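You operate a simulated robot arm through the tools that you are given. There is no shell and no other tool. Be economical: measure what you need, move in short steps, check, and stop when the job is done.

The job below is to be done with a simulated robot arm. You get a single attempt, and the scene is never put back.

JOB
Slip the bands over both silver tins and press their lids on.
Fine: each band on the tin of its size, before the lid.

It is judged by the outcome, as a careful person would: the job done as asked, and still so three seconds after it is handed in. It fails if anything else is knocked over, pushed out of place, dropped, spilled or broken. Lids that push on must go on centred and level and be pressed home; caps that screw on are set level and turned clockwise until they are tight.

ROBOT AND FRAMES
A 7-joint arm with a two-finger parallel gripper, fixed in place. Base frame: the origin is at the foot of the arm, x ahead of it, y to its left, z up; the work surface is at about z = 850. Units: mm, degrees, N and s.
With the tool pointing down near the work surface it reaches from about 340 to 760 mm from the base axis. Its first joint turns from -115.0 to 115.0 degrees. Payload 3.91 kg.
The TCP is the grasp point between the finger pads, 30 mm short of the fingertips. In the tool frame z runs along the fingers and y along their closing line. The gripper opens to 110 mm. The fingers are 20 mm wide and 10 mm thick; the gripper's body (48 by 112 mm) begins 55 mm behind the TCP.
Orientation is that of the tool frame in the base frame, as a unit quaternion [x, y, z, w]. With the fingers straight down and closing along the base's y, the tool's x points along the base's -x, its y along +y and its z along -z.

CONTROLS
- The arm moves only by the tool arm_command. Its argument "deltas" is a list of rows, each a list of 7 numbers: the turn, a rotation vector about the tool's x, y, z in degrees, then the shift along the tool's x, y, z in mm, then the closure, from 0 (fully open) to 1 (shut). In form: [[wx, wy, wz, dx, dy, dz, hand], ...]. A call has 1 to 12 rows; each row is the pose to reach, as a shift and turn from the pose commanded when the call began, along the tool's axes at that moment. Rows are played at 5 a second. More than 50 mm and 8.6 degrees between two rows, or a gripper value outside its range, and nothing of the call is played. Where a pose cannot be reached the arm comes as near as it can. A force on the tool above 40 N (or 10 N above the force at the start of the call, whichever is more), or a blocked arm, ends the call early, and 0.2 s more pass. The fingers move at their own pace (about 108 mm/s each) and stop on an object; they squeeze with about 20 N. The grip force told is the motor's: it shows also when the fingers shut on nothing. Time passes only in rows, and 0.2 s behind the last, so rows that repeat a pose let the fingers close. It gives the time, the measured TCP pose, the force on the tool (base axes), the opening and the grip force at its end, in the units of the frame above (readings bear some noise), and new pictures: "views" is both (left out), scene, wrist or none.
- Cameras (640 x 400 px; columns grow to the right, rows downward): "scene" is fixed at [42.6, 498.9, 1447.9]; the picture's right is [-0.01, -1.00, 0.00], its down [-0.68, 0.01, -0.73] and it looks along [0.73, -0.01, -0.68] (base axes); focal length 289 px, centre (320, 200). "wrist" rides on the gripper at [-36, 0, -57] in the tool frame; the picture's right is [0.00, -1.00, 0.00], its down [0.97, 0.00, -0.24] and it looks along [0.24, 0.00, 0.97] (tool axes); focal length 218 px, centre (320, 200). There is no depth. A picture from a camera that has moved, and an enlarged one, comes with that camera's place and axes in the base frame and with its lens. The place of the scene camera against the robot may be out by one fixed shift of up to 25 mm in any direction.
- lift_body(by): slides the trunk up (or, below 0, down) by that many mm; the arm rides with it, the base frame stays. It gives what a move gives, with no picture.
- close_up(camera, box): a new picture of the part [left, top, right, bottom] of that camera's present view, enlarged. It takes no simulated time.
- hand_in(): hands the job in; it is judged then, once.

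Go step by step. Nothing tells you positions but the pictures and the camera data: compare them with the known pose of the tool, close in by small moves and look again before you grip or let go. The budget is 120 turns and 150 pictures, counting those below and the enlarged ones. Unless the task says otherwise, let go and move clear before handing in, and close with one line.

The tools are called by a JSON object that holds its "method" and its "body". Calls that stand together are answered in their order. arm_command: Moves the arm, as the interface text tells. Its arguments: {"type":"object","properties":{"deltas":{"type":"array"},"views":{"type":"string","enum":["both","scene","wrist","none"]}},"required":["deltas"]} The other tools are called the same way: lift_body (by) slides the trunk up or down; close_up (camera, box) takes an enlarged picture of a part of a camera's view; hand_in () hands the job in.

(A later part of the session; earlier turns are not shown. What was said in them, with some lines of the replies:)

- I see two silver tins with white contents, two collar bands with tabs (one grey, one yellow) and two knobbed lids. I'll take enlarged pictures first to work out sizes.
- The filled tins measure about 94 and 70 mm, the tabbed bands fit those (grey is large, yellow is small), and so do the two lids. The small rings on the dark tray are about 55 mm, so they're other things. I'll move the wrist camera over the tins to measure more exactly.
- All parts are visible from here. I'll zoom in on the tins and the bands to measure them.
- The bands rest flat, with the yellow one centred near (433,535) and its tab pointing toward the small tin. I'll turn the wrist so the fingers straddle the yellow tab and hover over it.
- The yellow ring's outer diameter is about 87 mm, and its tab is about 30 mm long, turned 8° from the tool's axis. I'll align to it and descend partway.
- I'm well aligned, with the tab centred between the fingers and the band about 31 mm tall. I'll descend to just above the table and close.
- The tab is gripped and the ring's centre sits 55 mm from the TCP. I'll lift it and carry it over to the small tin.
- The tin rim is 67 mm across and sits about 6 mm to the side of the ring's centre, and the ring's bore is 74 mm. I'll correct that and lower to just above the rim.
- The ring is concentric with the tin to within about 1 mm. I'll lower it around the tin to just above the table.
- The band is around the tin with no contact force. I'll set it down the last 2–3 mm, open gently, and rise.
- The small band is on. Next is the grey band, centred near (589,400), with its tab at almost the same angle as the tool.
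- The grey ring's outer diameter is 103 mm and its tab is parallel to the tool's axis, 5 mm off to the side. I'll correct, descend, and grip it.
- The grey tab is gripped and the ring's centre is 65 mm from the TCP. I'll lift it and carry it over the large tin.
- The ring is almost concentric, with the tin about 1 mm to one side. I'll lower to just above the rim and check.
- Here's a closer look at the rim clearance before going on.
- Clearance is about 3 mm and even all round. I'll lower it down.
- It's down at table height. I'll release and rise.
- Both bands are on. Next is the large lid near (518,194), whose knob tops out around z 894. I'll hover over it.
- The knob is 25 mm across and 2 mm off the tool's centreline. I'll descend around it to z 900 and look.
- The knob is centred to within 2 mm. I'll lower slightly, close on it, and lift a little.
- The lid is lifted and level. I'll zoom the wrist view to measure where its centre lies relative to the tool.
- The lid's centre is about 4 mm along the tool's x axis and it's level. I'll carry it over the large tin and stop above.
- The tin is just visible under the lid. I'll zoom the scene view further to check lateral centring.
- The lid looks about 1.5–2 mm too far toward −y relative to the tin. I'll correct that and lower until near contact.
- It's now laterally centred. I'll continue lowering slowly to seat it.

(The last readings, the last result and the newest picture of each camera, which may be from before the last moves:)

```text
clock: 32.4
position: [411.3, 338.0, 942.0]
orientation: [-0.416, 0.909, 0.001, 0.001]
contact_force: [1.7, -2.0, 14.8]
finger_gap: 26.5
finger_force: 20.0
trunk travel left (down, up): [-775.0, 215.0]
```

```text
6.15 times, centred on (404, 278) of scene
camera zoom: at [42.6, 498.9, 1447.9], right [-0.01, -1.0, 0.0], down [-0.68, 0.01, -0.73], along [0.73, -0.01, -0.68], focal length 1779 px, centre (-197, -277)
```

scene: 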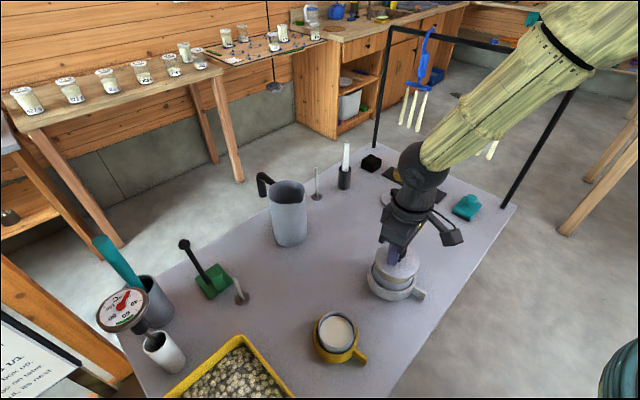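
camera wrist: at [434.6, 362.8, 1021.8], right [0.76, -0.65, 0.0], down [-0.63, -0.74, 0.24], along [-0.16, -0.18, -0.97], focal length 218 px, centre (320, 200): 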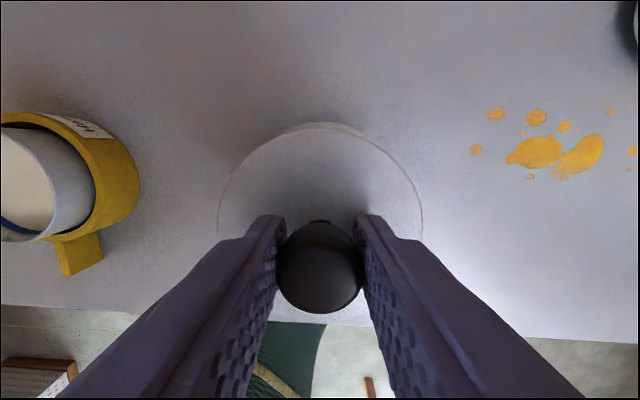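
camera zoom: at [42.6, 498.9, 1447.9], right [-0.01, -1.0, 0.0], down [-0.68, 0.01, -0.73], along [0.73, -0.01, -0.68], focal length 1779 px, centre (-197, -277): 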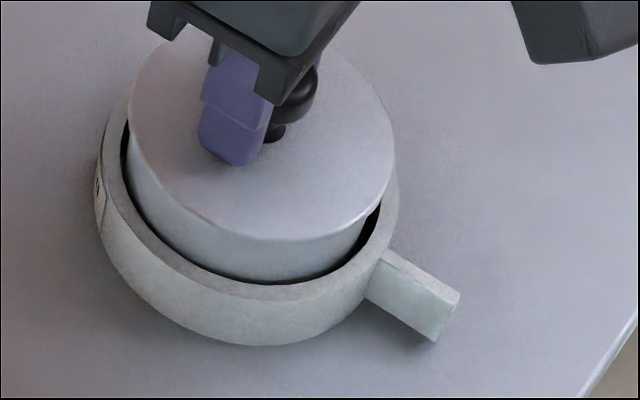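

Contact is 15 N, mostly vertical. I'll press on in small steps.

{"method": "arm_command", "body": {"deltas": [[0, 0, 0, 0, 0, 1, 1], [0, 0, 0, 0, 0, 2, 1], [0, 0, 0, 0, 0, 3, 1], [0, 0, 0, 0, 0, 4, 1], [0, 0, 0, 0, 0, 5, 1], [0, 0, 0, 0, 0, 6, 1]], "views": "both"}}

{"method": "close_up", "body": {"camera": "scene", "box": [365, 245, 443, 310]}}

```text
clock: 33.5
position: [409.9, 338.4, 941.1]
orientation: [-0.416, 0.91, 0.001, 0.003]
contact_force: [-4.1, -5.3, 19.7]
finger_gap: 26.7
finger_force: 20.4
trunk travel left (down, up): [-775.0, 215.0]
stopped in row 5: the force on the tool passed its limit (the readings are from after the stop); the commanded pose is now the measured one
camera wrist: at [434.3, 364.5, 997.3], right [0.76, -0.65, 0.0], down [-0.64, -0.74, 0.23], along [-0.15, -0.18, -0.97], focal length 218 px, centre (320, 200)
```

scene: 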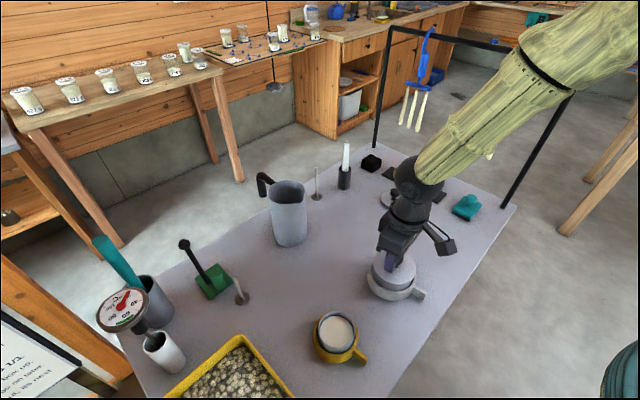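
wrist: 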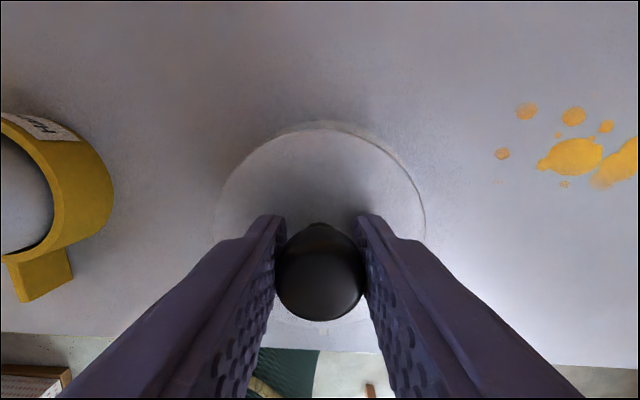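

```text
6.15 times, centred on (404, 278) of scene
camera zoom: at [42.6, 498.9, 1447.9], right [-0.01, -1.0, 0.0], down [-0.68, 0.01, -0.73], along [0.73, -0.01, -0.68], focal length 1779 px, centre (-197, -277)
```

zoom: 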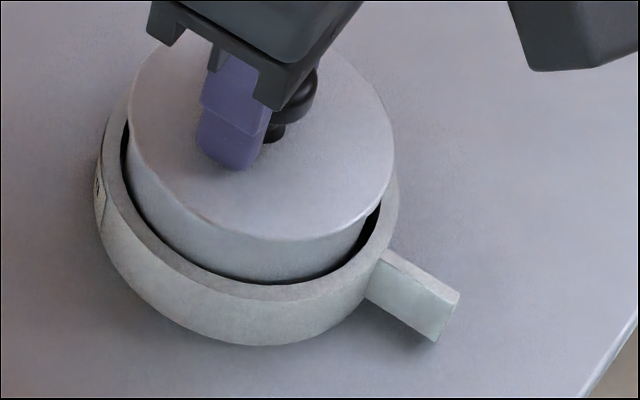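

The force limit tripped and the lid sits on the rim. I'll let go and rise to inspect whether it's level and home.

{"method": "arm_command", "body": {"deltas": [[0, 0, 0, 0, 0, -0.5, 1], [0, 0, 0, 0, 0, -0.5, 0.8], [0, 0, 0, 0, 0, -0.5, 0.6], [0, 0, 0, 0, 0, -0.5, 0.6], [0, 0, 0, 0, 0, -35, 0.6], [0, 0, 0, 0, 0, -70, 0.6], [0, 0, 0, -40, 0, -80, 0.6], [0, 0, 0, -80, 0, -80, 0.6], [0, 0, 0, -80, 0, -80, 0.6]], "views": "both"}}

{"method": "close_up", "body": {"camera": "scene", "box": [365, 240, 443, 305]}}

```text
clock: 35.5
position: [463.8, 400.8, 1019.5]
orientation: [-0.416, 0.909, 0.002, 0.003]
contact_force: [-0.4, 0.2, 0.0]
finger_gap: 44.1
finger_force: 0.1
trunk travel left (down, up): [-775.0, 215.0]
camera wrist: at [486.6, 427.0, 1077.7], right [0.76, -0.65, 0.0], down [-0.63, -0.74, 0.23], along [-0.15, -0.18, -0.97], focal length 218 px, centre (320, 200)
```

scene: 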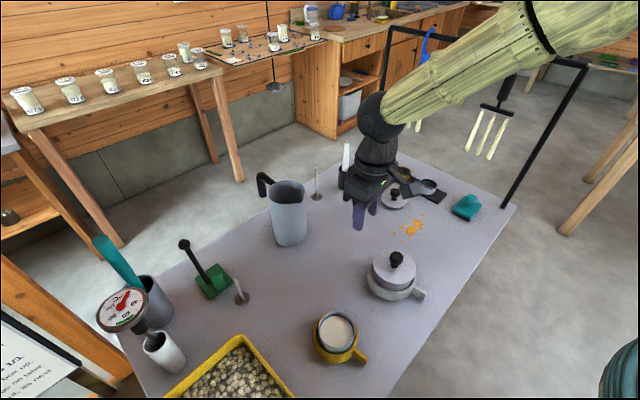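
wrist: 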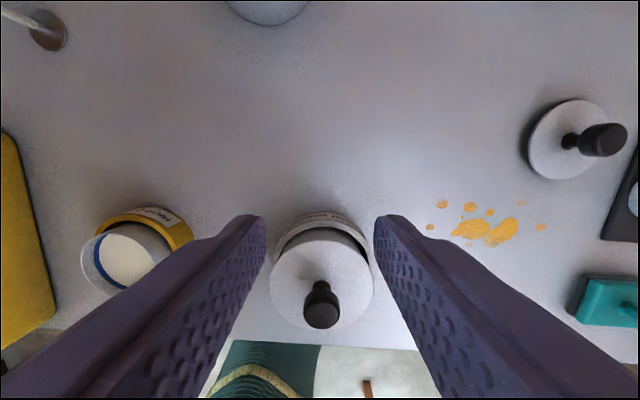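

```text
6.15 times, centred on (404, 272) of scene
camera zoom: at [42.6, 498.9, 1447.9], right [-0.01, -1.0, 0.0], down [-0.68, 0.01, -0.73], along [0.73, -0.01, -0.68], focal length 1779 px, centre (-197, -246)
```

zoom: 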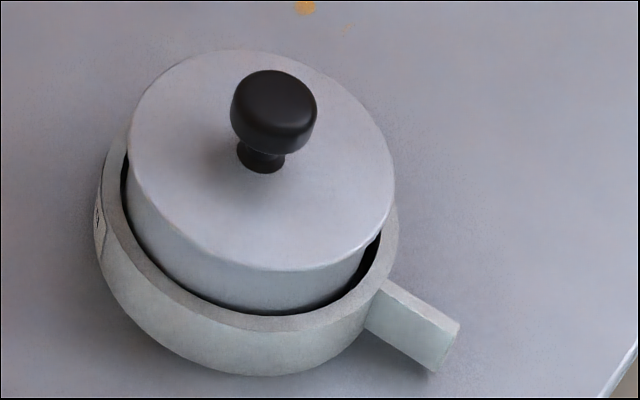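

The lid looks centred and level. To be sure it's home, I'll shut the fingers and press straight down on the knob.

{"method": "arm_command", "body": {"deltas": [[0, 0.2, 0, 40, -0.8, 0, 1], [0, 0.4, 0, 82, -1.5, 0, 1], [0, 0.4, 0, 82, -1.5, 0, 1], [0, 0.4, 0, 82, -1.5, 25, 1], [0, 0.4, 0, 82, -1.5, 42, 1], [0, 0.4, 0, 82, -1.5, 42, 1]], "views": "wrist"}}

{"method": "close_up", "body": {"camera": "scene", "box": [350, 220, 446, 300]}}

```text
clock: 36.9
position: [412.0, 336.8, 976.8]
orientation: [-0.417, 0.909, -0.001, 0.0]
contact_force: [0.4, -0.1, 0.5]
finger_gap: 0.0
finger_force: 20.3
trunk travel left (down, up): [-775.0, 215.0]
camera wrist: at [435.0, 363.2, 1033.9], right [0.76, -0.65, 0.0], down [-0.63, -0.73, 0.24], along [-0.16, -0.18, -0.97], focal length 218 px, centre (320, 200)
```

wrist: 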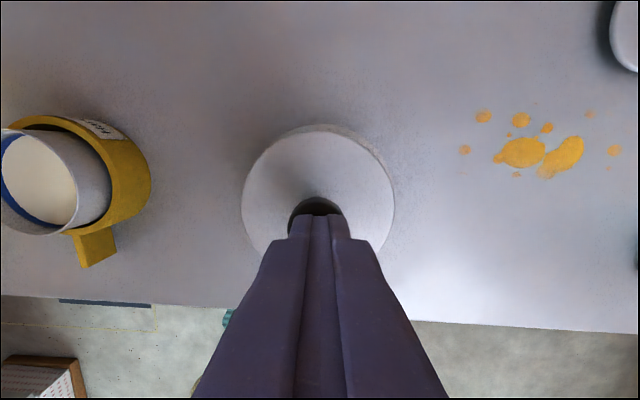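

```text
5.00 times, centred on (398, 260) of scene
camera zoom: at [42.6, 498.9, 1447.9], right [-0.01, -1.0, 0.0], down [-0.68, 0.01, -0.73], along [0.73, -0.01, -0.68], focal length 1446 px, centre (-70, -100)
```

zoom: 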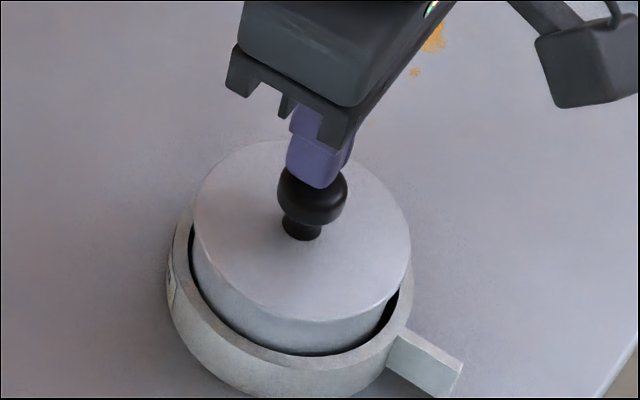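

The fingers sit just above the knob, about 1.5 mm off. I'll correct and press down in small steps.

{"method": "arm_command", "body": {"deltas": [[0, 0, 0, -0.8, 1.5, 3, 1], [0, 0, 0, -0.8, 1.5, 6, 1], [0, 0, 0, -0.8, 1.5, 8, 1], [0, 0, 0, -0.8, 1.5, 10, 1], [0, 0, 0, -0.8, 1.5, 11, 1], [0, 0, 0, -0.8, 1.5, 12, 1], [0, 0, 0, -0.8, 1.5, 13, 1], [0, 0, 0, -0.8, 1.5, 14, 1], [0, 0, 0, -0.8, 1.5, 15, 1], [0, 0, 0, -0.8, 1.5, 16, 1], [0, 0, 0, -0.8, 1.5, 17, 1], [0, 0, 0, -0.8, 1.5, 18, 1]], "views": "none"}}

{"method": "close_up", "body": {"camera": "scene", "box": [350, 220, 446, 300]}}

```text
clock: 38.0
position: [411.2, 338.7, 971.7]
orientation: [-0.416, 0.909, 0.001, 0.005]
contact_force: [-5.1, -5.8, 22.3]
finger_gap: 0.2
finger_force: 19.8
trunk travel left (down, up): [-775.0, 215.0]
stopped in row 5: the force on the tool passed its limit (the readings are from after the stop); the commanded pose is now the measured one
```

```text
5.00 times, centred on (398, 260) of scene
camera zoom: at [42.6, 498.9, 1447.9], right [-0.01, -1.0, 0.0], down [-0.68, 0.01, -0.73], along [0.73, -0.01, -0.68], focal length 1446 px, centre (-70, -100)
```

zoom: 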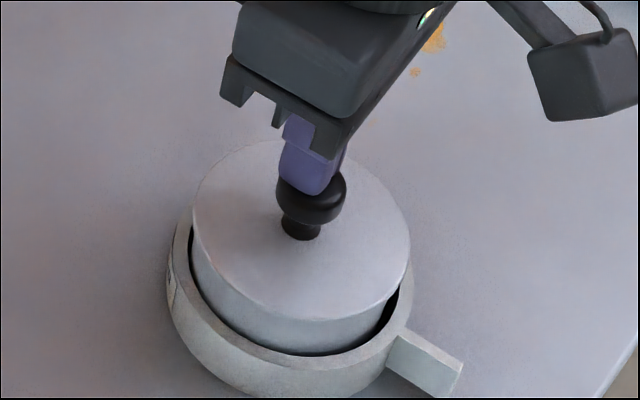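

The press reached the 40 N limit. I'll zoom right in on the lid–tin seam to see if any gap remains.

{"method": "close_up", "body": {"camera": "scene", "box": [384, 262, 416, 282]}}

{"method": "close_up", "body": {"camera": "scene", "box": [408, 256, 440, 276]}}

```text
16.00 times, centred on (400, 272) of scene
camera zoom: at [42.6, 498.9, 1447.9], right [-0.01, -1.0, 0.0], down [-0.68, 0.01, -0.73], along [0.73, -0.01, -0.68], focal length 4626 px, centre (-960, -952)
```

zoom: 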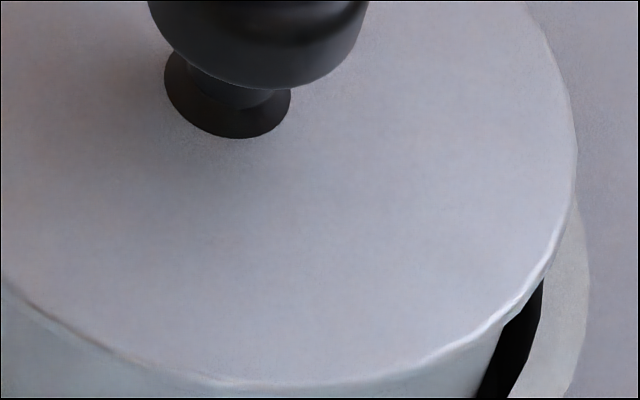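

```text
16.00 times, centred on (424, 266) of scene
camera zoom: at [42.6, 498.9, 1447.9], right [-0.01, -1.0, 0.0], down [-0.68, 0.01, -0.73], along [0.73, -0.01, -0.68], focal length 4626 px, centre (-1344, -856)
```

zoom: 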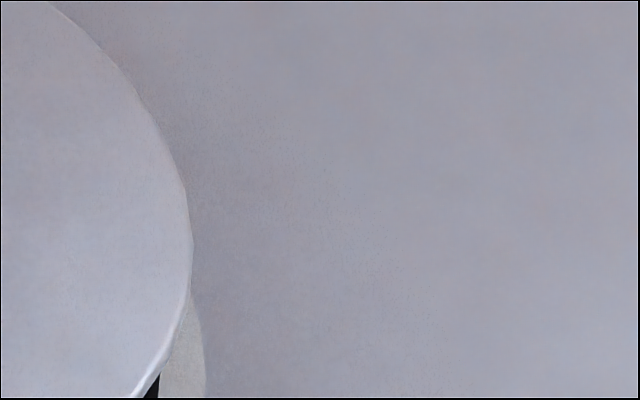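

It's unclear whether there's still a small gap under the lid. I'll back off and tilt the wrist camera for a low side view.

{"method": "arm_command", "body": {"deltas": [[0, 0, 0, 0, 0, -30, 0.8], [0, 0, 0, -40, 0, -40, 0.3], [0, 0, 0, -80, 0, -40, 0], [0, 5, 0, -110, 0, -30, 0], [0, 10, 0, -140, 0, -15, 0], [0, 17, 0, -150, 0, 0, 0], [0, 25, 0, -150, 0, 20, 0], [0, 30, 0, -150, 0, 30, 0], [0, 30, 0, -150, 0, 30, 0]], "views": "wrist"}}

```text
clock: 40.0
position: [482.6, 424.4, 952.1]
orientation: [-0.402, 0.879, -0.107, -0.233]
contact_force: [-0.5, 0.1, 0.0]
finger_gap: 109.9
finger_force: 0.0
out of reach, approached as far as the arm can: row 7, 8, 9
trunk travel left (down, up): [-775.0, 215.0]
camera wrist: at [522.1, 468.9, 983.0], right [0.76, -0.65, 0.0], down [-0.47, -0.55, 0.69], along [-0.45, -0.52, -0.72], focal length 218 px, centre (320, 200)
```

wrist: 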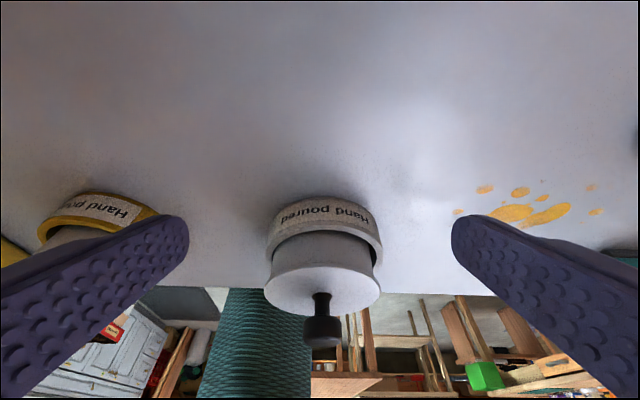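

{"method": "close_up", "body": {"camera": "wrist", "box": [250, 190, 394, 280]}}

{"method": "close_up", "body": {"camera": "wrist", "box": [258, 232, 322, 272]}}

{"method": "close_up", "body": {"camera": "wrist", "box": [320, 232, 384, 272]}}

```text
4.44 times, centred on (322, 235) of wrist
camera zoom: at [522.1, 468.9, 983.0], right [0.76, -0.65, 0.0], down [-0.47, -0.55, 0.69], along [-0.45, -0.52, -0.72], focal length 970 px, centre (311, 44)
```

zoom: 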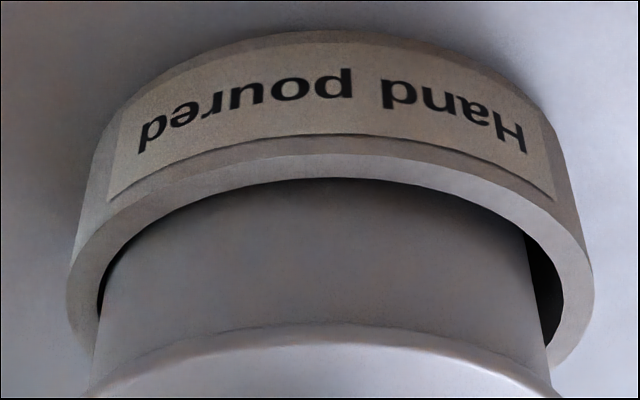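

```text
10.00 times, centred on (290, 252) of wrist
camera zoom: at [522.1, 468.9, 983.0], right [0.76, -0.65, 0.0], down [-0.47, -0.55, 0.69], along [-0.45, -0.52, -0.72], focal length 2183 px, centre (620, -320)
```

zoom: 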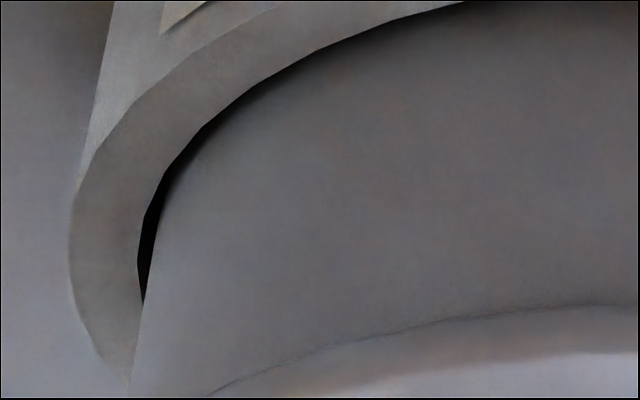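

```text
10.00 times, centred on (352, 252) of wrist
camera zoom: at [522.1, 468.9, 983.0], right [0.76, -0.65, 0.0], down [-0.47, -0.55, 0.69], along [-0.45, -0.52, -0.72], focal length 2183 px, centre (0, -320)
```

zoom: 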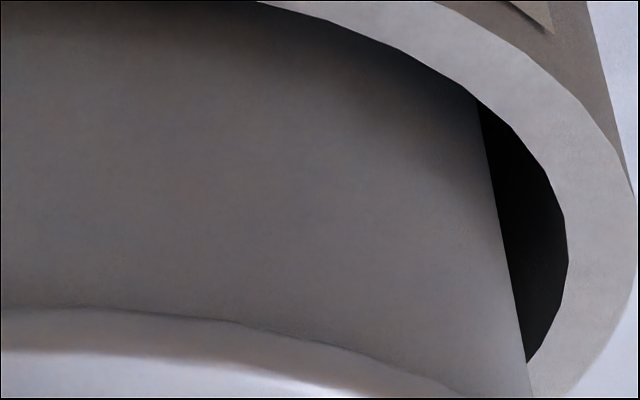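

From this angle the lid edge meets the tin wall with no visible gap, and the seam is symmetric. I'll lower the camera for a more grazing view to be sure.

{"method": "arm_command", "body": {"deltas": [[0, 0, 0, -7, 0, 13, 0], [0, 0, 0, -15, 0, 26, 0], [0, 0, 0, -22.3, 0, 39, 0], [0, 0, 0, -22.3, 0, 39, 0]], "views": "wrist"}}

{"method": "close_up", "body": {"camera": "wrist", "box": [240, 260, 400, 360]}}

```text
clock: 41.0
position: [480.0, 421.4, 907.6]
orientation: [-0.403, 0.879, -0.107, -0.232]
contact_force: [-0.9, 0.6, -0.4]
finger_gap: 110.0
finger_force: 0.2
out of reach, approached as far as the arm can: row 3, 4
trunk travel left (down, up): [-775.0, 215.0]
camera wrist: at [518.7, 466.3, 939.2], right [0.76, -0.65, 0.0], down [-0.47, -0.55, 0.69], along [-0.45, -0.52, -0.72], focal length 218 px, centre (320, 200)
```

wrist: 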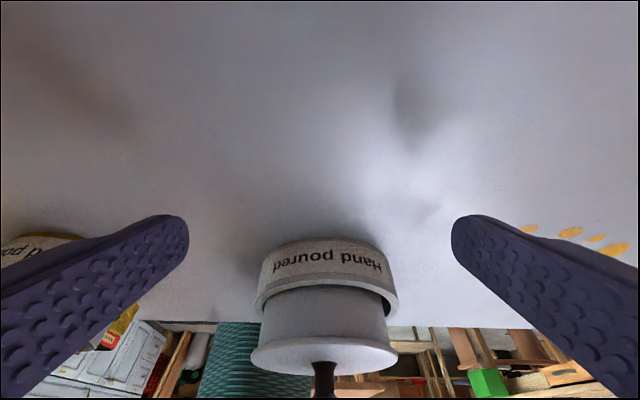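

```text
4.00 times, centred on (320, 310) of wrist
camera zoom: at [518.7, 466.3, 939.2], right [0.76, -0.65, 0.0], down [-0.47, -0.55, 0.69], along [-0.45, -0.52, -0.72], focal length 873 px, centre (320, -240)
```

zoom: 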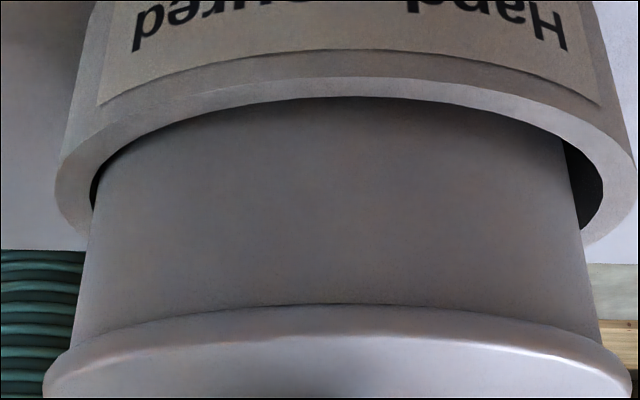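

The grazing view shows the lid tight on the rim, level and centred, so the large tin is done. I'll raise and straighten the tool.

{"method": "arm_command", "body": {"deltas": [[0, 0, 0, 11, 0, -20, 0], [0, -7.5, 0, 22, 0, -40, 0], [0, -15, 0, 33, 0, -60, 0], [0, -22.5, 0, 44, 0, -78, 0.3], [0, -29.7, 0, 54, 0, -95, 0.5], [0, -29.7, 0, 54, 0, -95, 0.5]], "views": "none"}}

```text
clock: 42.4
position: [555.3, 496.6, 1023.0]
orientation: [-0.416, 0.909, 0.0, 0.0]
contact_force: [-0.2, 0.6, 0.5]
finger_gap: 55.1
finger_force: 0.0
out of reach, approached as far as the arm can: row 2, 3, 4, 5, 6
trunk travel left (down, up): [-775.0, 215.0]
```

{"method": "arm_command", "body": {"deltas": [[0, 0, 0, 0, 0, 0, 0.5]], "views": "both"}}

```text
clock: 42.8
position: [555.3, 494.4, 1023.4]
orientation: [-0.416, 0.909, 0.001, 0.0]
contact_force: [-0.4, -0.4, 0.5]
finger_gap: 55.0
finger_force: 0.1
trunk travel left (down, up): [-775.0, 215.0]
camera wrist: at [578.7, 521.9, 1080.7], right [0.76, -0.65, 0.0], down [-0.63, -0.73, 0.24], along [-0.16, -0.18, -0.97], focal length 218 px, centre (320, 200)
```

scene: 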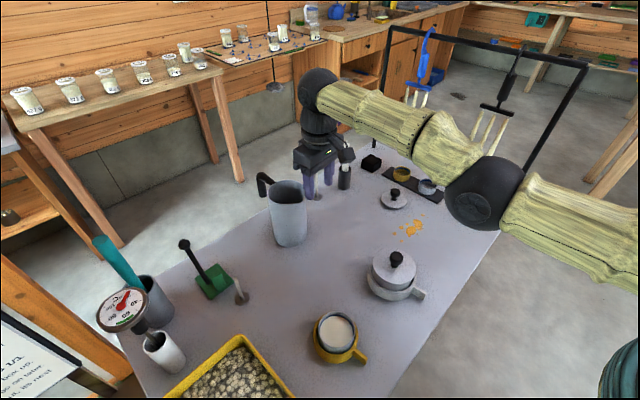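
wrist: 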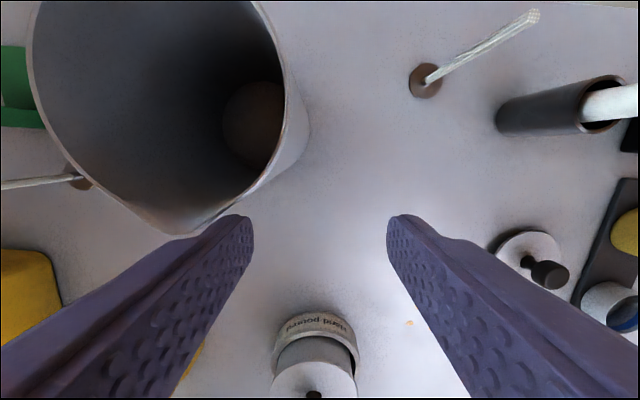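

The gripper is clear but near the pitcher, and nothing has been touched. I'll rise and move across toward the small lid near (676,271).

{"method": "arm_command", "body": {"deltas": [[0, 0, 0, 0, 0, -30, 0.5], [0, 0, 0, 15, -40, -30, 0.5], [0, 0, 0, 30, -80, -30, 0.5], [0, 0, 0, 45, -120, -30, 0.5], [0, 0, 0, 60, -160, -30, 0.5], [0, 0, 0, 75, -200, -30, 0.5], [0, 0, 0, 91, -238, -20, 0.5], [0, 0, 0, 91, -238, 10, 0.5], [0, 0, 0, 91, -238, 25, 0.5], [0, 0, 0, 91, -238, 25, 0.5]], "views": "both"}}

```text
clock: 45.0
position: [678.3, 273.7, 1001.1]
orientation: [-0.417, 0.909, 0.0, 0.0]
contact_force: [-0.4, -0.5, 0.0]
finger_gap: 54.9
finger_force: 0.0
trunk travel left (down, up): [-775.0, 215.0]
camera wrist: at [700.7, 300.2, 1058.3], right [0.76, -0.65, 0.0], down [-0.63, -0.74, 0.24], along [-0.16, -0.18, -0.97], focal length 218 px, centre (320, 200)
```

scene: 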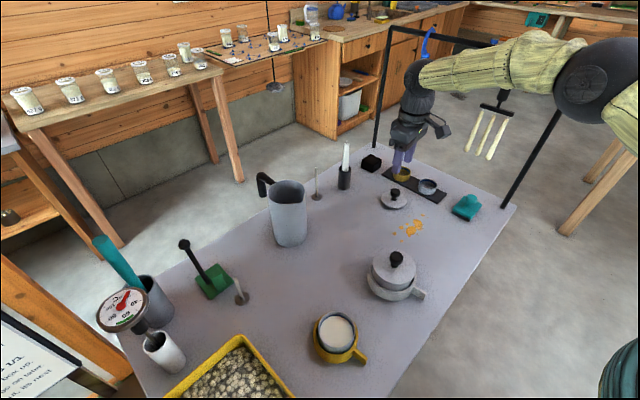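
wrist: 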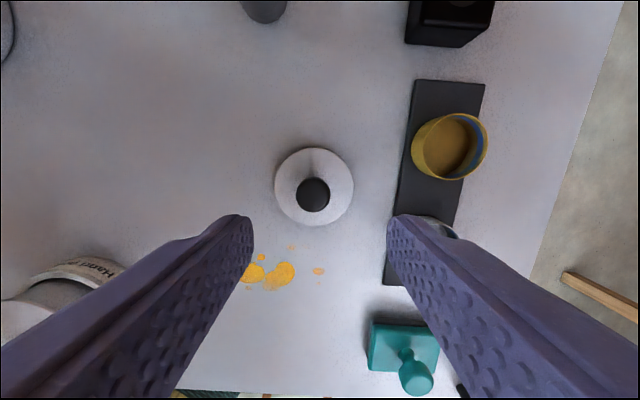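

The small lid is 75 mm across with the same knob, about 6 mm off laterally. I'll descend around the knob and check.

{"method": "arm_command", "body": {"deltas": [[0, 0, 0, 1.7, 5.8, 30, 0.55], [0, 0, 0, 1.7, 5.8, 65, 0.55], [0, 0, 0, 1.7, 5.8, 98, 0.55], [0, 0, 0, 1.7, 5.8, 98, 0.55]], "views": "wrist"}}

```text
clock: 46.0
position: [670.8, 276.7, 904.2]
orientation: [-0.416, 0.909, -0.001, 0.001]
contact_force: [0.3, 0.2, -0.2]
finger_gap: 49.4
finger_force: 0.1
trunk travel left (down, up): [-775.0, 215.0]
camera wrist: at [694.8, 302.4, 960.5], right [0.76, -0.65, 0.0], down [-0.63, -0.74, 0.24], along [-0.15, -0.18, -0.97], focal length 218 px, centre (320, 200)
```

wrist: 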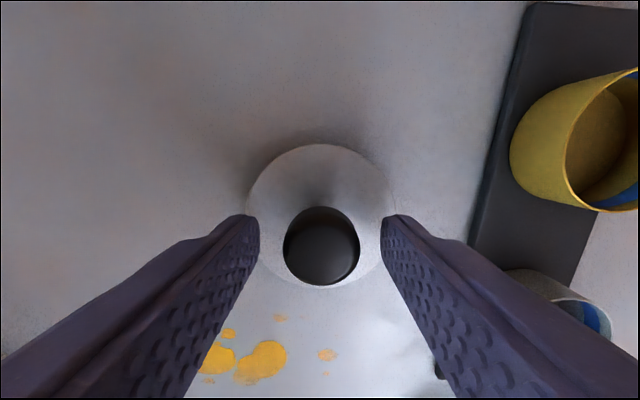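

The knob is centred between the fingers. I'll grip and lift.

{"method": "arm_command", "body": {"deltas": [[0, 0, 0, 0, 0, 4, 0.55], [0, 0, 0, 0, 0, 8, 0.55], [0, 0, 0, 0, 0, 8, 0.75], [0, 0, 0, 0, 0, 8, 0.9], [0, 0, 0, 0, 0, 8, 1], [0, 0, 0, 0, 0, 8, 1], [0, 0, 0, 0, 0, 0, 1], [0, 0, 0, 0, 0, -20, 1], [0, 0, 0, 0, 0, -50, 1], [0, 0, 0, 0, 0, -90, 1], [0, 0, 0, 0, 0, -130, 1], [0, 0, 0, 0, 0, -130, 1]], "views": "both"}}

{"method": "close_up", "body": {"camera": "wrist", "box": [200, 110, 440, 340]}}

```text
clock: 48.6
position: [674.4, 276.1, 1033.2]
orientation: [-0.417, 0.909, 0.0, 0.0]
contact_force: [0.4, 0.5, -0.5]
finger_gap: 27.0
finger_force: 20.5
trunk travel left (down, up): [-775.0, 215.0]
camera wrist: at [697.1, 302.9, 1091.0], right [0.76, -0.65, 0.0], down [-0.63, -0.74, 0.24], along [-0.16, -0.18, -0.97], focal length 218 px, centre (320, 200)
```

scene: 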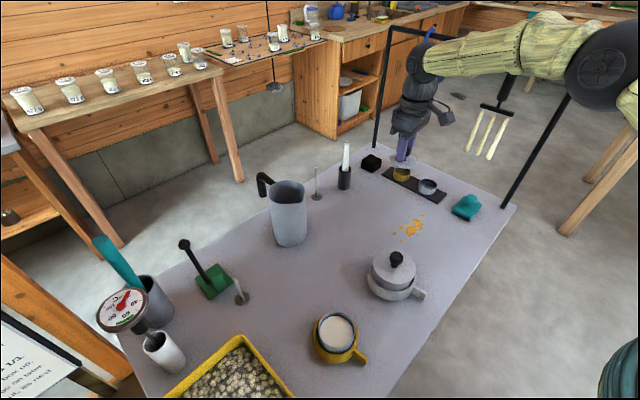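
wrist: 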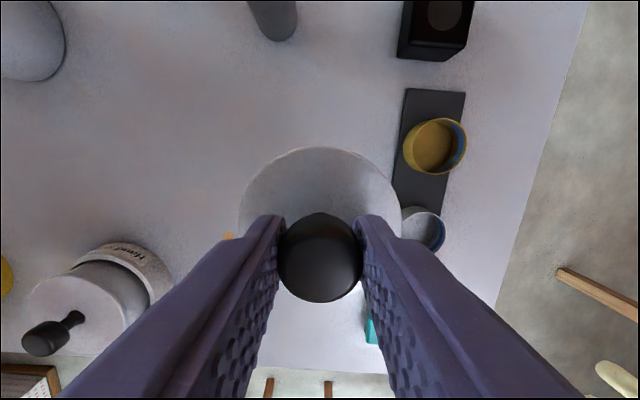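

```text
1.74 times, centred on (320, 225) of wrist
camera zoom: at [697.1, 302.9, 1091.0], right [0.76, -0.65, 0.0], down [-0.63, -0.74, 0.24], along [-0.16, -0.18, -0.97], focal length 380 px, centre (320, 156)
```

zoom: 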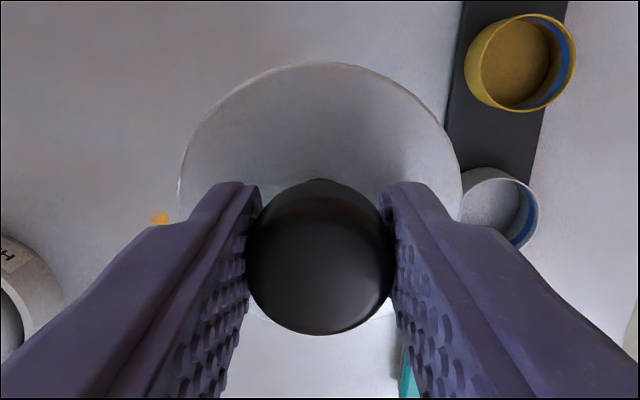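

The small lid is held level with its centre within 1 mm of the TCP. I'll carry it beside the small tin to measure the tin next to it.

{"method": "arm_command", "body": {"deltas": [[0, 0, 0, 14, 41, 0, 1], [0, 0, 0, 28, 83, 0, 1], [0, 0, 0, 42, 125, 0, 1], [0, 0, 0, 56, 166, 0, 1], [0, 0, 0, 70, 208, 0, 1], [0, 0, 0, 84, 250, 0, 1], [0, 0, 0, 98, 291, 0, 1], [0, 0, 0, 112, 333, 0, 1], [0, 0, 0, 112, 333, 23, 1], [0, 0, 0, 112, 333, 23, 1]], "views": "wrist"}}

```text
clock: 50.8
position: [343.6, 410.9, 1009.1]
orientation: [-0.416, 0.909, 0.0, 0.001]
contact_force: [-0.6, -0.3, -0.5]
finger_gap: 26.8
finger_force: 20.4
trunk travel left (down, up): [-775.0, 215.0]
camera wrist: at [367.1, 436.7, 1065.6], right [0.76, -0.65, 0.0], down [-0.63, -0.74, 0.24], along [-0.16, -0.18, -0.97], focal length 218 px, centre (320, 200)
```

wrist: 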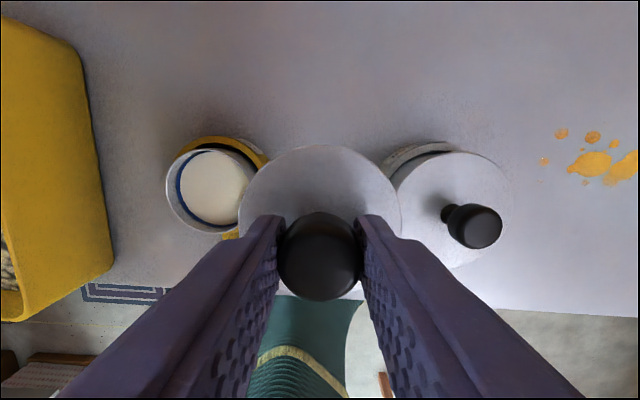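

{"method": "close_up", "body": {"camera": "wrist", "box": [150, 125, 278, 245]}}

```text
3.33 times, centred on (214, 185) of wrist
camera zoom: at [367.1, 436.7, 1065.6], right [0.76, -0.65, 0.0], down [-0.63, -0.74, 0.24], along [-0.16, -0.18, -0.97], focal length 728 px, centre (673, 250)
```

zoom: 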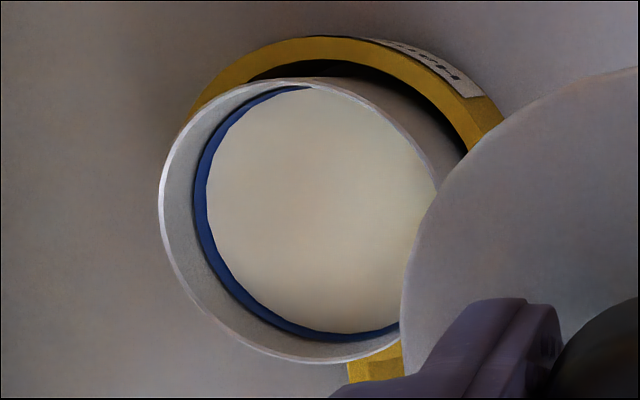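

The small tin's centre is 84 mm to the tool's +y side. I'll move above it, lower to about 15 mm over the rim, and check from the scene camera.

{"method": "arm_command", "body": {"deltas": [[0, 0, 0, -0.9, 42, 0, 1], [0, 0, 0, -1.8, 83.6, 0, 1], [0, 0, 0, -1.8, 83.6, 20, 1], [0, 0, 0, -1.8, 83.6, 44, 1], [0, 0, 0, -1.8, 83.6, 44, 1], [0, 0, 0, -1.8, 83.6, 44, 1]], "views": "wrist"}}

{"method": "close_up", "body": {"camera": "scene", "box": [300, 300, 396, 360]}}

```text
clock: 52.2
position: [283.5, 464.1, 963.4]
orientation: [-0.417, 0.909, -0.001, 0.0]
contact_force: [-0.2, 0.0, 0.8]
finger_gap: 26.9
finger_force: 20.2
trunk travel left (down, up): [-775.0, 215.0]
camera wrist: at [306.2, 490.6, 1020.8], right [0.76, -0.65, 0.0], down [-0.63, -0.73, 0.24], along [-0.16, -0.18, -0.97], focal length 218 px, centre (320, 200)
```

wrist: 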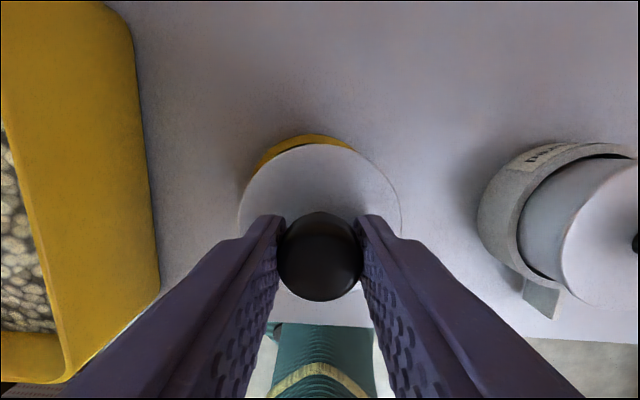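

```text
6.67 times, centred on (348, 330) of scene
camera zoom: at [42.6, 498.9, 1447.9], right [-0.01, -1.0, 0.0], down [-0.68, 0.01, -0.73], along [0.73, -0.01, -0.68], focal length 1927 px, centre (133, -667)
```

zoom: 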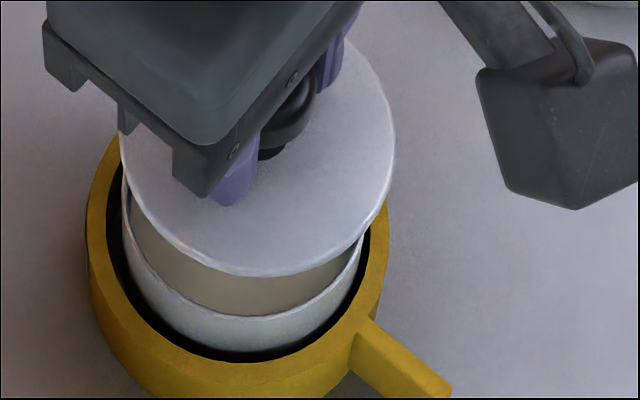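

The scene view suggests the lid is a few mm off toward the picture's right. I'll measure with an enlarged wrist view.

{"method": "close_up", "body": {"camera": "wrist", "box": [220, 120, 420, 240]}}

```text
3.20 times, centred on (320, 180) of wrist
camera zoom: at [306.2, 490.6, 1020.8], right [0.76, -0.65, 0.0], down [-0.63, -0.73, 0.24], along [-0.16, -0.18, -0.97], focal length 698 px, centre (320, 264)
```

zoom: 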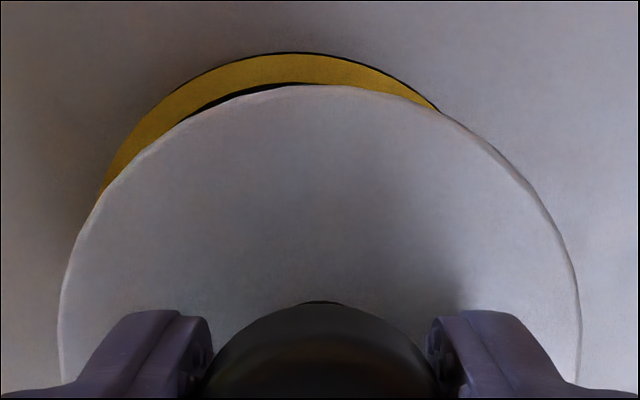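

The band and tin centre is about 4.5 mm to the tool's +y side of the lid, because the small tin is a bit lower than I'd assumed. I'll correct and lower to just above the rim.

{"method": "arm_command", "body": {"deltas": [[0, 0, 0, -1.5, 4.4, 0, 1], [0, 0, 0, -1.5, 4.4, 7, 1], [0, 0, 0, -1.5, 4.4, 14, 1], [0, 0, 0, -1.5, 4.4, 14, 1], [0, 0, 0, -1.5, 4.4, 14, 1]], "views": "none"}}

{"method": "close_up", "body": {"camera": "scene", "box": [300, 305, 396, 365]}}

{"method": "close_up", "body": {"camera": "wrist", "box": [220, 120, 420, 240]}}

```text
clock: 53.4
position: [280.9, 468.6, 950.3]
orientation: [-0.417, 0.909, -0.001, 0.0]
contact_force: [-0.1, -0.5, -0.1]
finger_gap: 26.8
finger_force: 20.1
trunk travel left (down, up): [-775.0, 215.0]
```

```text
6.67 times, centred on (348, 335) of scene
camera zoom: at [42.6, 498.9, 1447.9], right [-0.01, -1.0, 0.0], down [-0.68, 0.01, -0.73], along [0.73, -0.01, -0.68], focal length 1927 px, centre (133, -700)
```

zoom: 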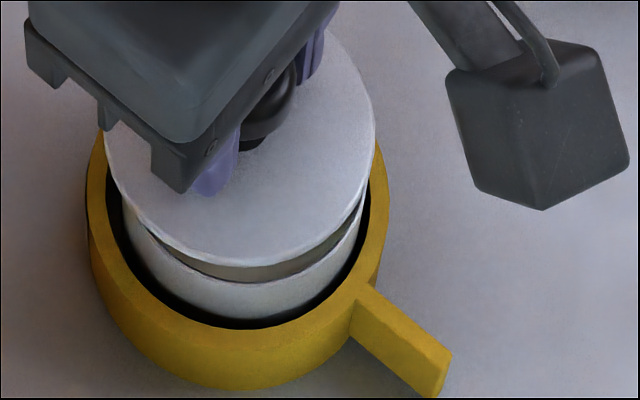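

```text
3.20 times, centred on (320, 180) of wrist
camera zoom: at [305.7, 495.0, 1007.6], right [0.76, -0.65, 0.0], down [-0.63, -0.73, 0.24], along [-0.16, -0.18, -0.97], focal length 698 px, centre (320, 264)
```

zoom: 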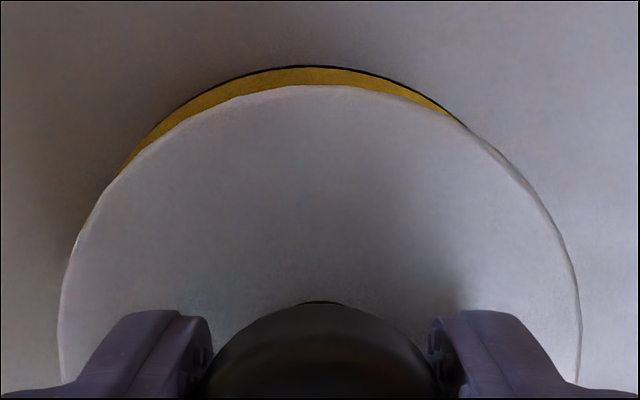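

Nearly centred now, with about 1.5 mm left toward −x. I'll correct and lower a little more.

{"method": "arm_command", "body": {"deltas": [[0, 0, 0, 1.5, 0.9, 0, 1], [0, 0, 0, 1.5, 0.9, 3, 1], [0, 0, 0, 1.5, 0.9, 6, 1], [0, 0, 0, 1.5, 0.9, 6, 1]], "views": "none"}}

{"method": "close_up", "body": {"camera": "scene", "box": [300, 305, 396, 365]}}

```text
clock: 54.4
position: [280.9, 470.0, 946.3]
orientation: [-0.416, 0.909, 0.001, 0.002]
contact_force: [-0.4, -0.2, 6.9]
finger_gap: 26.7
finger_force: 19.7
trunk travel left (down, up): [-775.0, 215.0]
```

```text
6.67 times, centred on (348, 335) of scene
camera zoom: at [42.6, 498.9, 1447.9], right [-0.01, -1.0, 0.0], down [-0.68, 0.01, -0.73], along [0.73, -0.01, -0.68], focal length 1927 px, centre (133, -700)
```

zoom: 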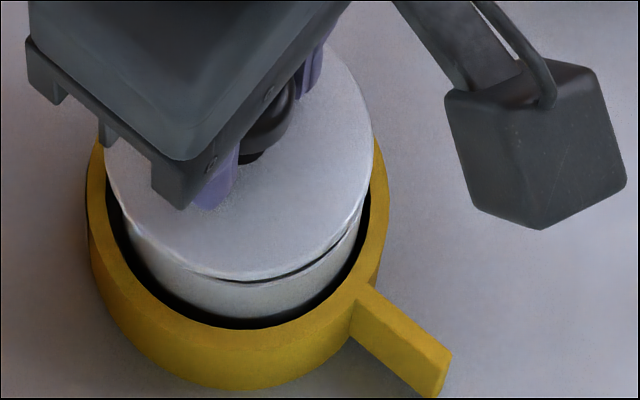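

Light contact of 7 N, with the lid perhaps 1 mm too far toward +y. I'll lift 2 mm, nudge it, and lower again.

{"method": "arm_command", "body": {"deltas": [[0, 0, 0, 0, 0, -3, 1], [0, 0, 0, 0.7, -0.6, -3, 1], [0, 0, 0, 0.7, -0.6, 0, 1], [0, 0, 0, 0.7, -0.6, 1.5, 1], [0, 0, 0, 0.7, -0.6, 3, 1], [0, 0, 0, 0.7, -0.6, 4, 1], [0, 0, 0, 0.7, -0.6, 4, 1]], "views": "none"}}

{"method": "close_up", "body": {"camera": "scene", "box": [300, 305, 396, 365]}}

```text
clock: 56.0
position: [279.8, 468.1, 940.9]
orientation: [-0.416, 0.909, -0.001, 0.0]
contact_force: [-1.2, -0.4, 0.0]
finger_gap: 26.8
finger_force: 19.8
trunk travel left (down, up): [-775.0, 215.0]
```

```text
6.67 times, centred on (348, 335) of scene
camera zoom: at [42.6, 498.9, 1447.9], right [-0.01, -1.0, 0.0], down [-0.68, 0.01, -0.73], along [0.73, -0.01, -0.68], focal length 1927 px, centre (133, -700)
```

zoom: 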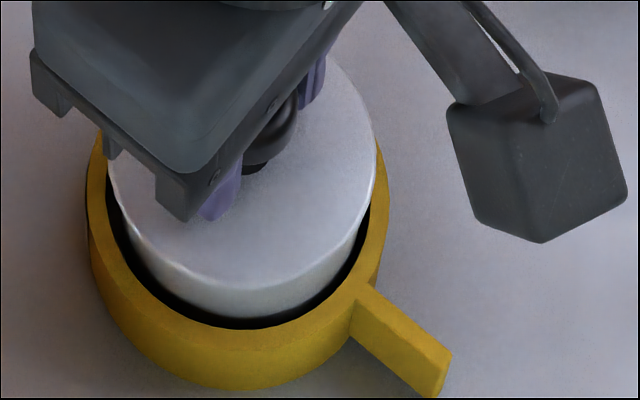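

The lid dropped in freely with no force. I'll press it home.

{"method": "arm_command", "body": {"deltas": [[0, 0, 0, 0, 0, 1.5, 1], [0, 0, 0, 0, 0, 3, 1], [0, 0, 0, 0, 0, 4, 1], [0, 0, 0, 0, 0, 5, 1], [0, 0, 0, 0, 0, 6, 1], [0, 0, 0, 0, 0, 7, 1], [0, 0, 0, 0, 0, 8, 1], [0, 0, 0, 0, 0, 9, 1], [0, 0, 0, 0, 0, 10, 1]], "views": "none"}}

{"method": "close_up", "body": {"camera": "scene", "box": [300, 305, 396, 365]}}

```text
clock: 58.0
position: [279.1, 466.9, 933.6]
orientation: [-0.416, 0.909, 0.002, 0.004]
contact_force: [-1.9, 0.4, 34.1]
finger_gap: 26.8
finger_force: 20.3
trunk travel left (down, up): [-775.0, 215.0]
```

```text
6.67 times, centred on (348, 335) of scene
camera zoom: at [42.6, 498.9, 1447.9], right [-0.01, -1.0, 0.0], down [-0.68, 0.01, -0.73], along [0.73, -0.01, -0.68], focal length 1927 px, centre (133, -700)
```

zoom: 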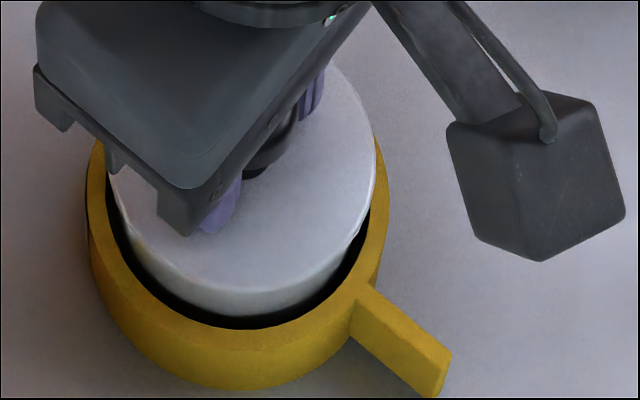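

It's pressed at 34 N. One more push toward the limit before release.

{"method": "arm_command", "body": {"deltas": [[0, 0, 0, 0, 0, 1, 1], [0, 0, 0, 0, 0, 2, 1], [0, 0, 0, 0, 0, 3, 1]], "views": "none"}}

```text
clock: 58.4
position: [279.4, 468.2, 933.8]
orientation: [-0.416, 0.909, 0.002, 0.004]
contact_force: [-5.4, -7.9, 22.0]
finger_gap: 26.8
finger_force: 19.8
trunk travel left (down, up): [-775.0, 215.0]
stopped in row 2: the force on the tool passed its limit (the readings are from after the stop); the commanded pose is now the measured one
```

The lid is solid against the rim. I'll release, rise and back off for a look.

{"method": "arm_command", "body": {"deltas": [[0, 0, 0, 0, 0, -0.5, 1], [0, 0, 0, 0, 0, -0.5, 0.8], [0, 0, 0, 0, 0, -0.5, 0.6], [0, 0, 0, 0, 0, -0.5, 0.6], [0, 0, 0, 0, 0, -35, 0.6], [0, 0.4, 0, 0, 0, -70, 0.5], [0, 0.4, 0, -40, 0, -80, 0.2], [0, 0.4, 0, -80, 0, -80, 0], [0, 0.4, 0, -80, 0, -80, 0]], "views": "both"}}

{"method": "close_up", "body": {"camera": "scene", "box": [300, 300, 396, 360]}}

```text
clock: 60.4
position: [333.3, 528.2, 1012.1]
orientation: [-0.417, 0.909, -0.001, -0.001]
contact_force: [-0.1, -0.3, -0.3]
finger_gap: 110.0
finger_force: 0.1
trunk travel left (down, up): [-775.0, 215.0]
camera wrist: at [356.8, 554.0, 1069.4], right [0.76, -0.65, 0.0], down [-0.63, -0.73, 0.24], along [-0.16, -0.18, -0.97], focal length 218 px, centre (320, 200)
```

scene: 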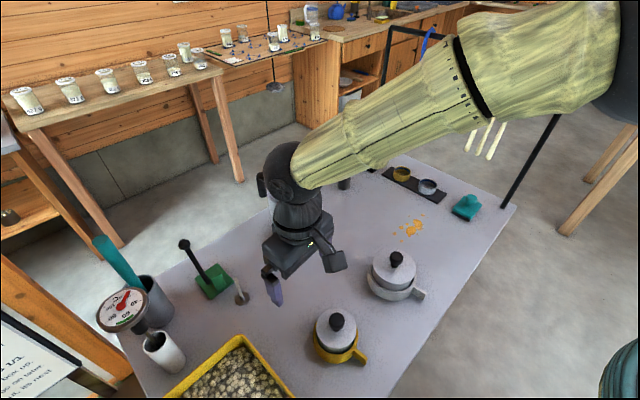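
wrist: 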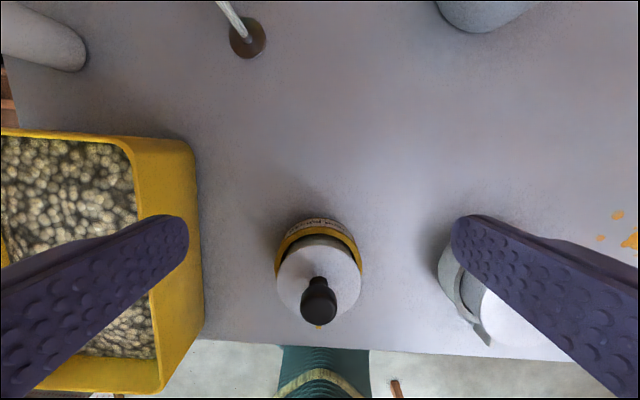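

```text
6.67 times, centred on (348, 330) of scene
camera zoom: at [42.6, 498.9, 1447.9], right [-0.01, -1.0, 0.0], down [-0.68, 0.01, -0.73], along [0.73, -0.01, -0.68], focal length 1927 px, centre (133, -667)
```

zoom: 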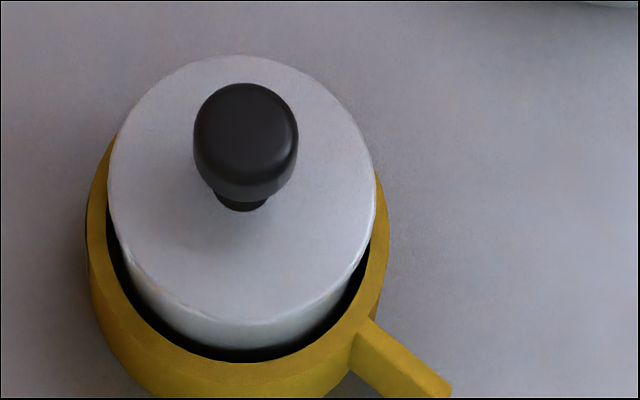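

It looks centred and level from above. I'll tilt for a low side view to confirm there's no gap, as with the first one.

{"method": "arm_command", "body": {"deltas": [[0, 7.5, 0, -10, 0, 10, 0], [0, 15, 0, -20, 0, 25, 0], [0, 22, 0, -20, 0, 45, 0], [0, 28, 0, -20, 0, 65, 0], [0, 28, 0, -20, 0, 90, 0], [0, 28, 0, -20, 0, 90, 0]], "views": "wrist"}}

```text
clock: 61.8
position: [340.2, 534.9, 923.2]
orientation: [-0.404, 0.882, -0.101, -0.221]
contact_force: [-0.5, -0.4, 0.4]
finger_gap: 110.1
finger_force: 0.1
out of reach, approached as far as the arm can: row 4, 5, 6
trunk travel left (down, up): [-775.0, 215.0]
camera wrist: at [378.8, 578.7, 957.1], right [0.76, -0.65, 0.0], down [-0.48, -0.56, 0.67], along [-0.44, -0.51, -0.74], focal length 218 px, centre (320, 200)
```

wrist: 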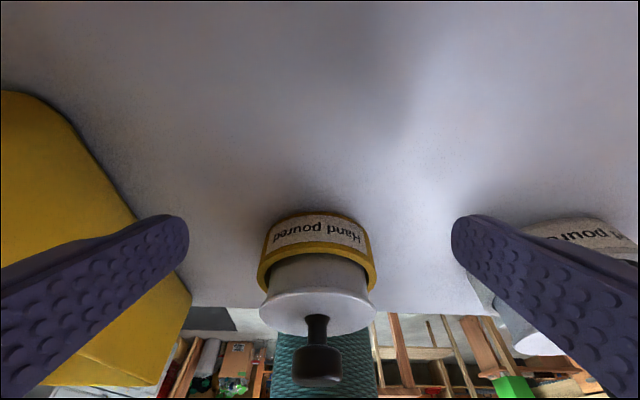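

{"method": "close_up", "body": {"camera": "wrist", "box": [248, 240, 392, 330]}}

```text
4.44 times, centred on (320, 285) of wrist
camera zoom: at [378.8, 578.7, 957.1], right [0.76, -0.65, 0.0], down [-0.48, -0.56, 0.67], along [-0.44, -0.51, -0.74], focal length 970 px, centre (320, -178)
```

zoom: 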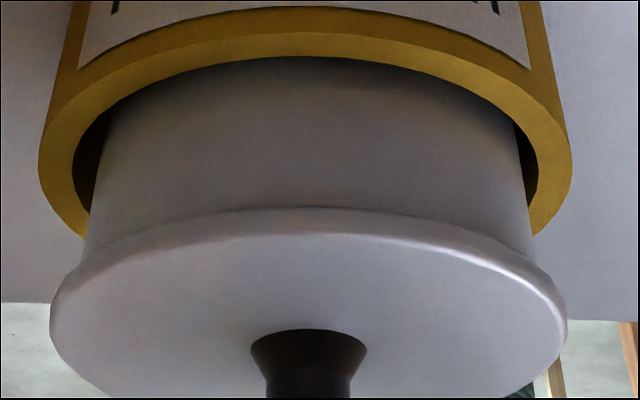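

{"method": "close_up", "body": {"camera": "wrist", "box": [256, 280, 320, 320]}}

{"method": "close_up", "body": {"camera": "wrist", "box": [316, 280, 380, 320]}}

```text
10.00 times, centred on (288, 300) of wrist
camera zoom: at [378.8, 578.7, 957.1], right [0.76, -0.65, 0.0], down [-0.48, -0.56, 0.67], along [-0.44, -0.51, -0.74], focal length 2183 px, centre (640, -800)
```

zoom: 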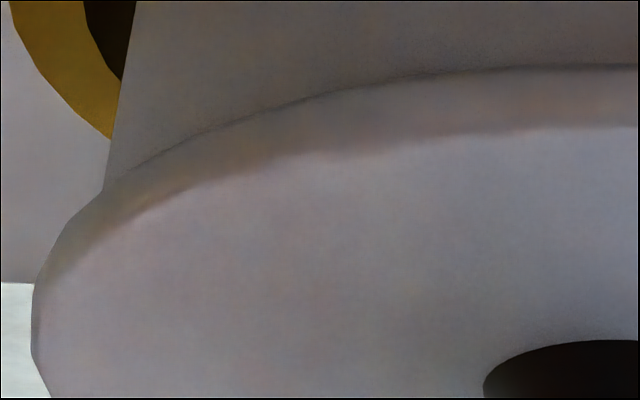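

```text
10.00 times, centred on (348, 300) of wrist
camera zoom: at [378.8, 578.7, 957.1], right [0.76, -0.65, 0.0], down [-0.48, -0.56, 0.67], along [-0.44, -0.51, -0.74], focal length 2183 px, centre (40, -800)
```

zoom: 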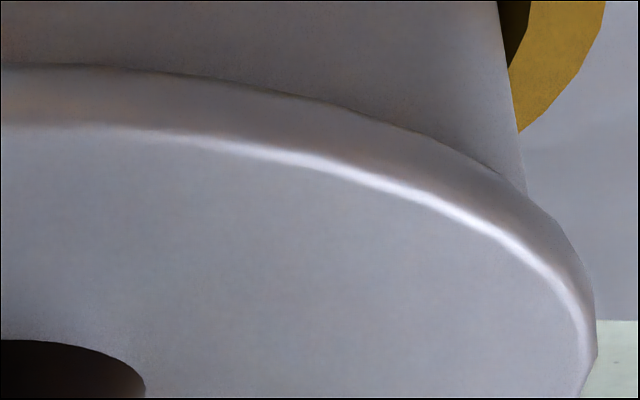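

The seam is tight and symmetric (row 190 on both sides), so the small lid is home, level and centred. I'll retreat upward.

{"method": "arm_command", "body": {"deltas": [[0, 0, 0, 15, 0, -30, 0], [0, 0, 0, 31, 0, -60, 0], [0, -5, 0, 47, 0, -90, 0], [0, -10, 0, 63, 0, -120, 0], [0, -10, 0, 63, 0, -120, 0]], "views": "scene"}}

```text
clock: 63.0
position: [342.9, 536.9, 1060.5]
orientation: [-0.41, 0.898, -0.066, -0.143]
contact_force: [0.4, 0.2, -0.3]
finger_gap: 109.9
finger_force: 0.0
trunk travel left (down, up): [-775.0, 215.0]
```

scene: 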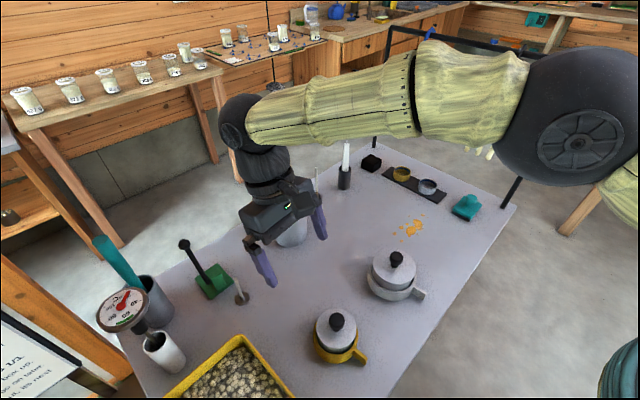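

Both tins are banded and lidded, the gripper is clear, and nothing else has been disturbed, so I'll hand in.

{"method": "hand_in", "body": {}}

```text
The job is handed in.
```

Both silver tins now have their own-size bands on (grey on the large, yellow on the small) and their lids pressed home, level and centred.
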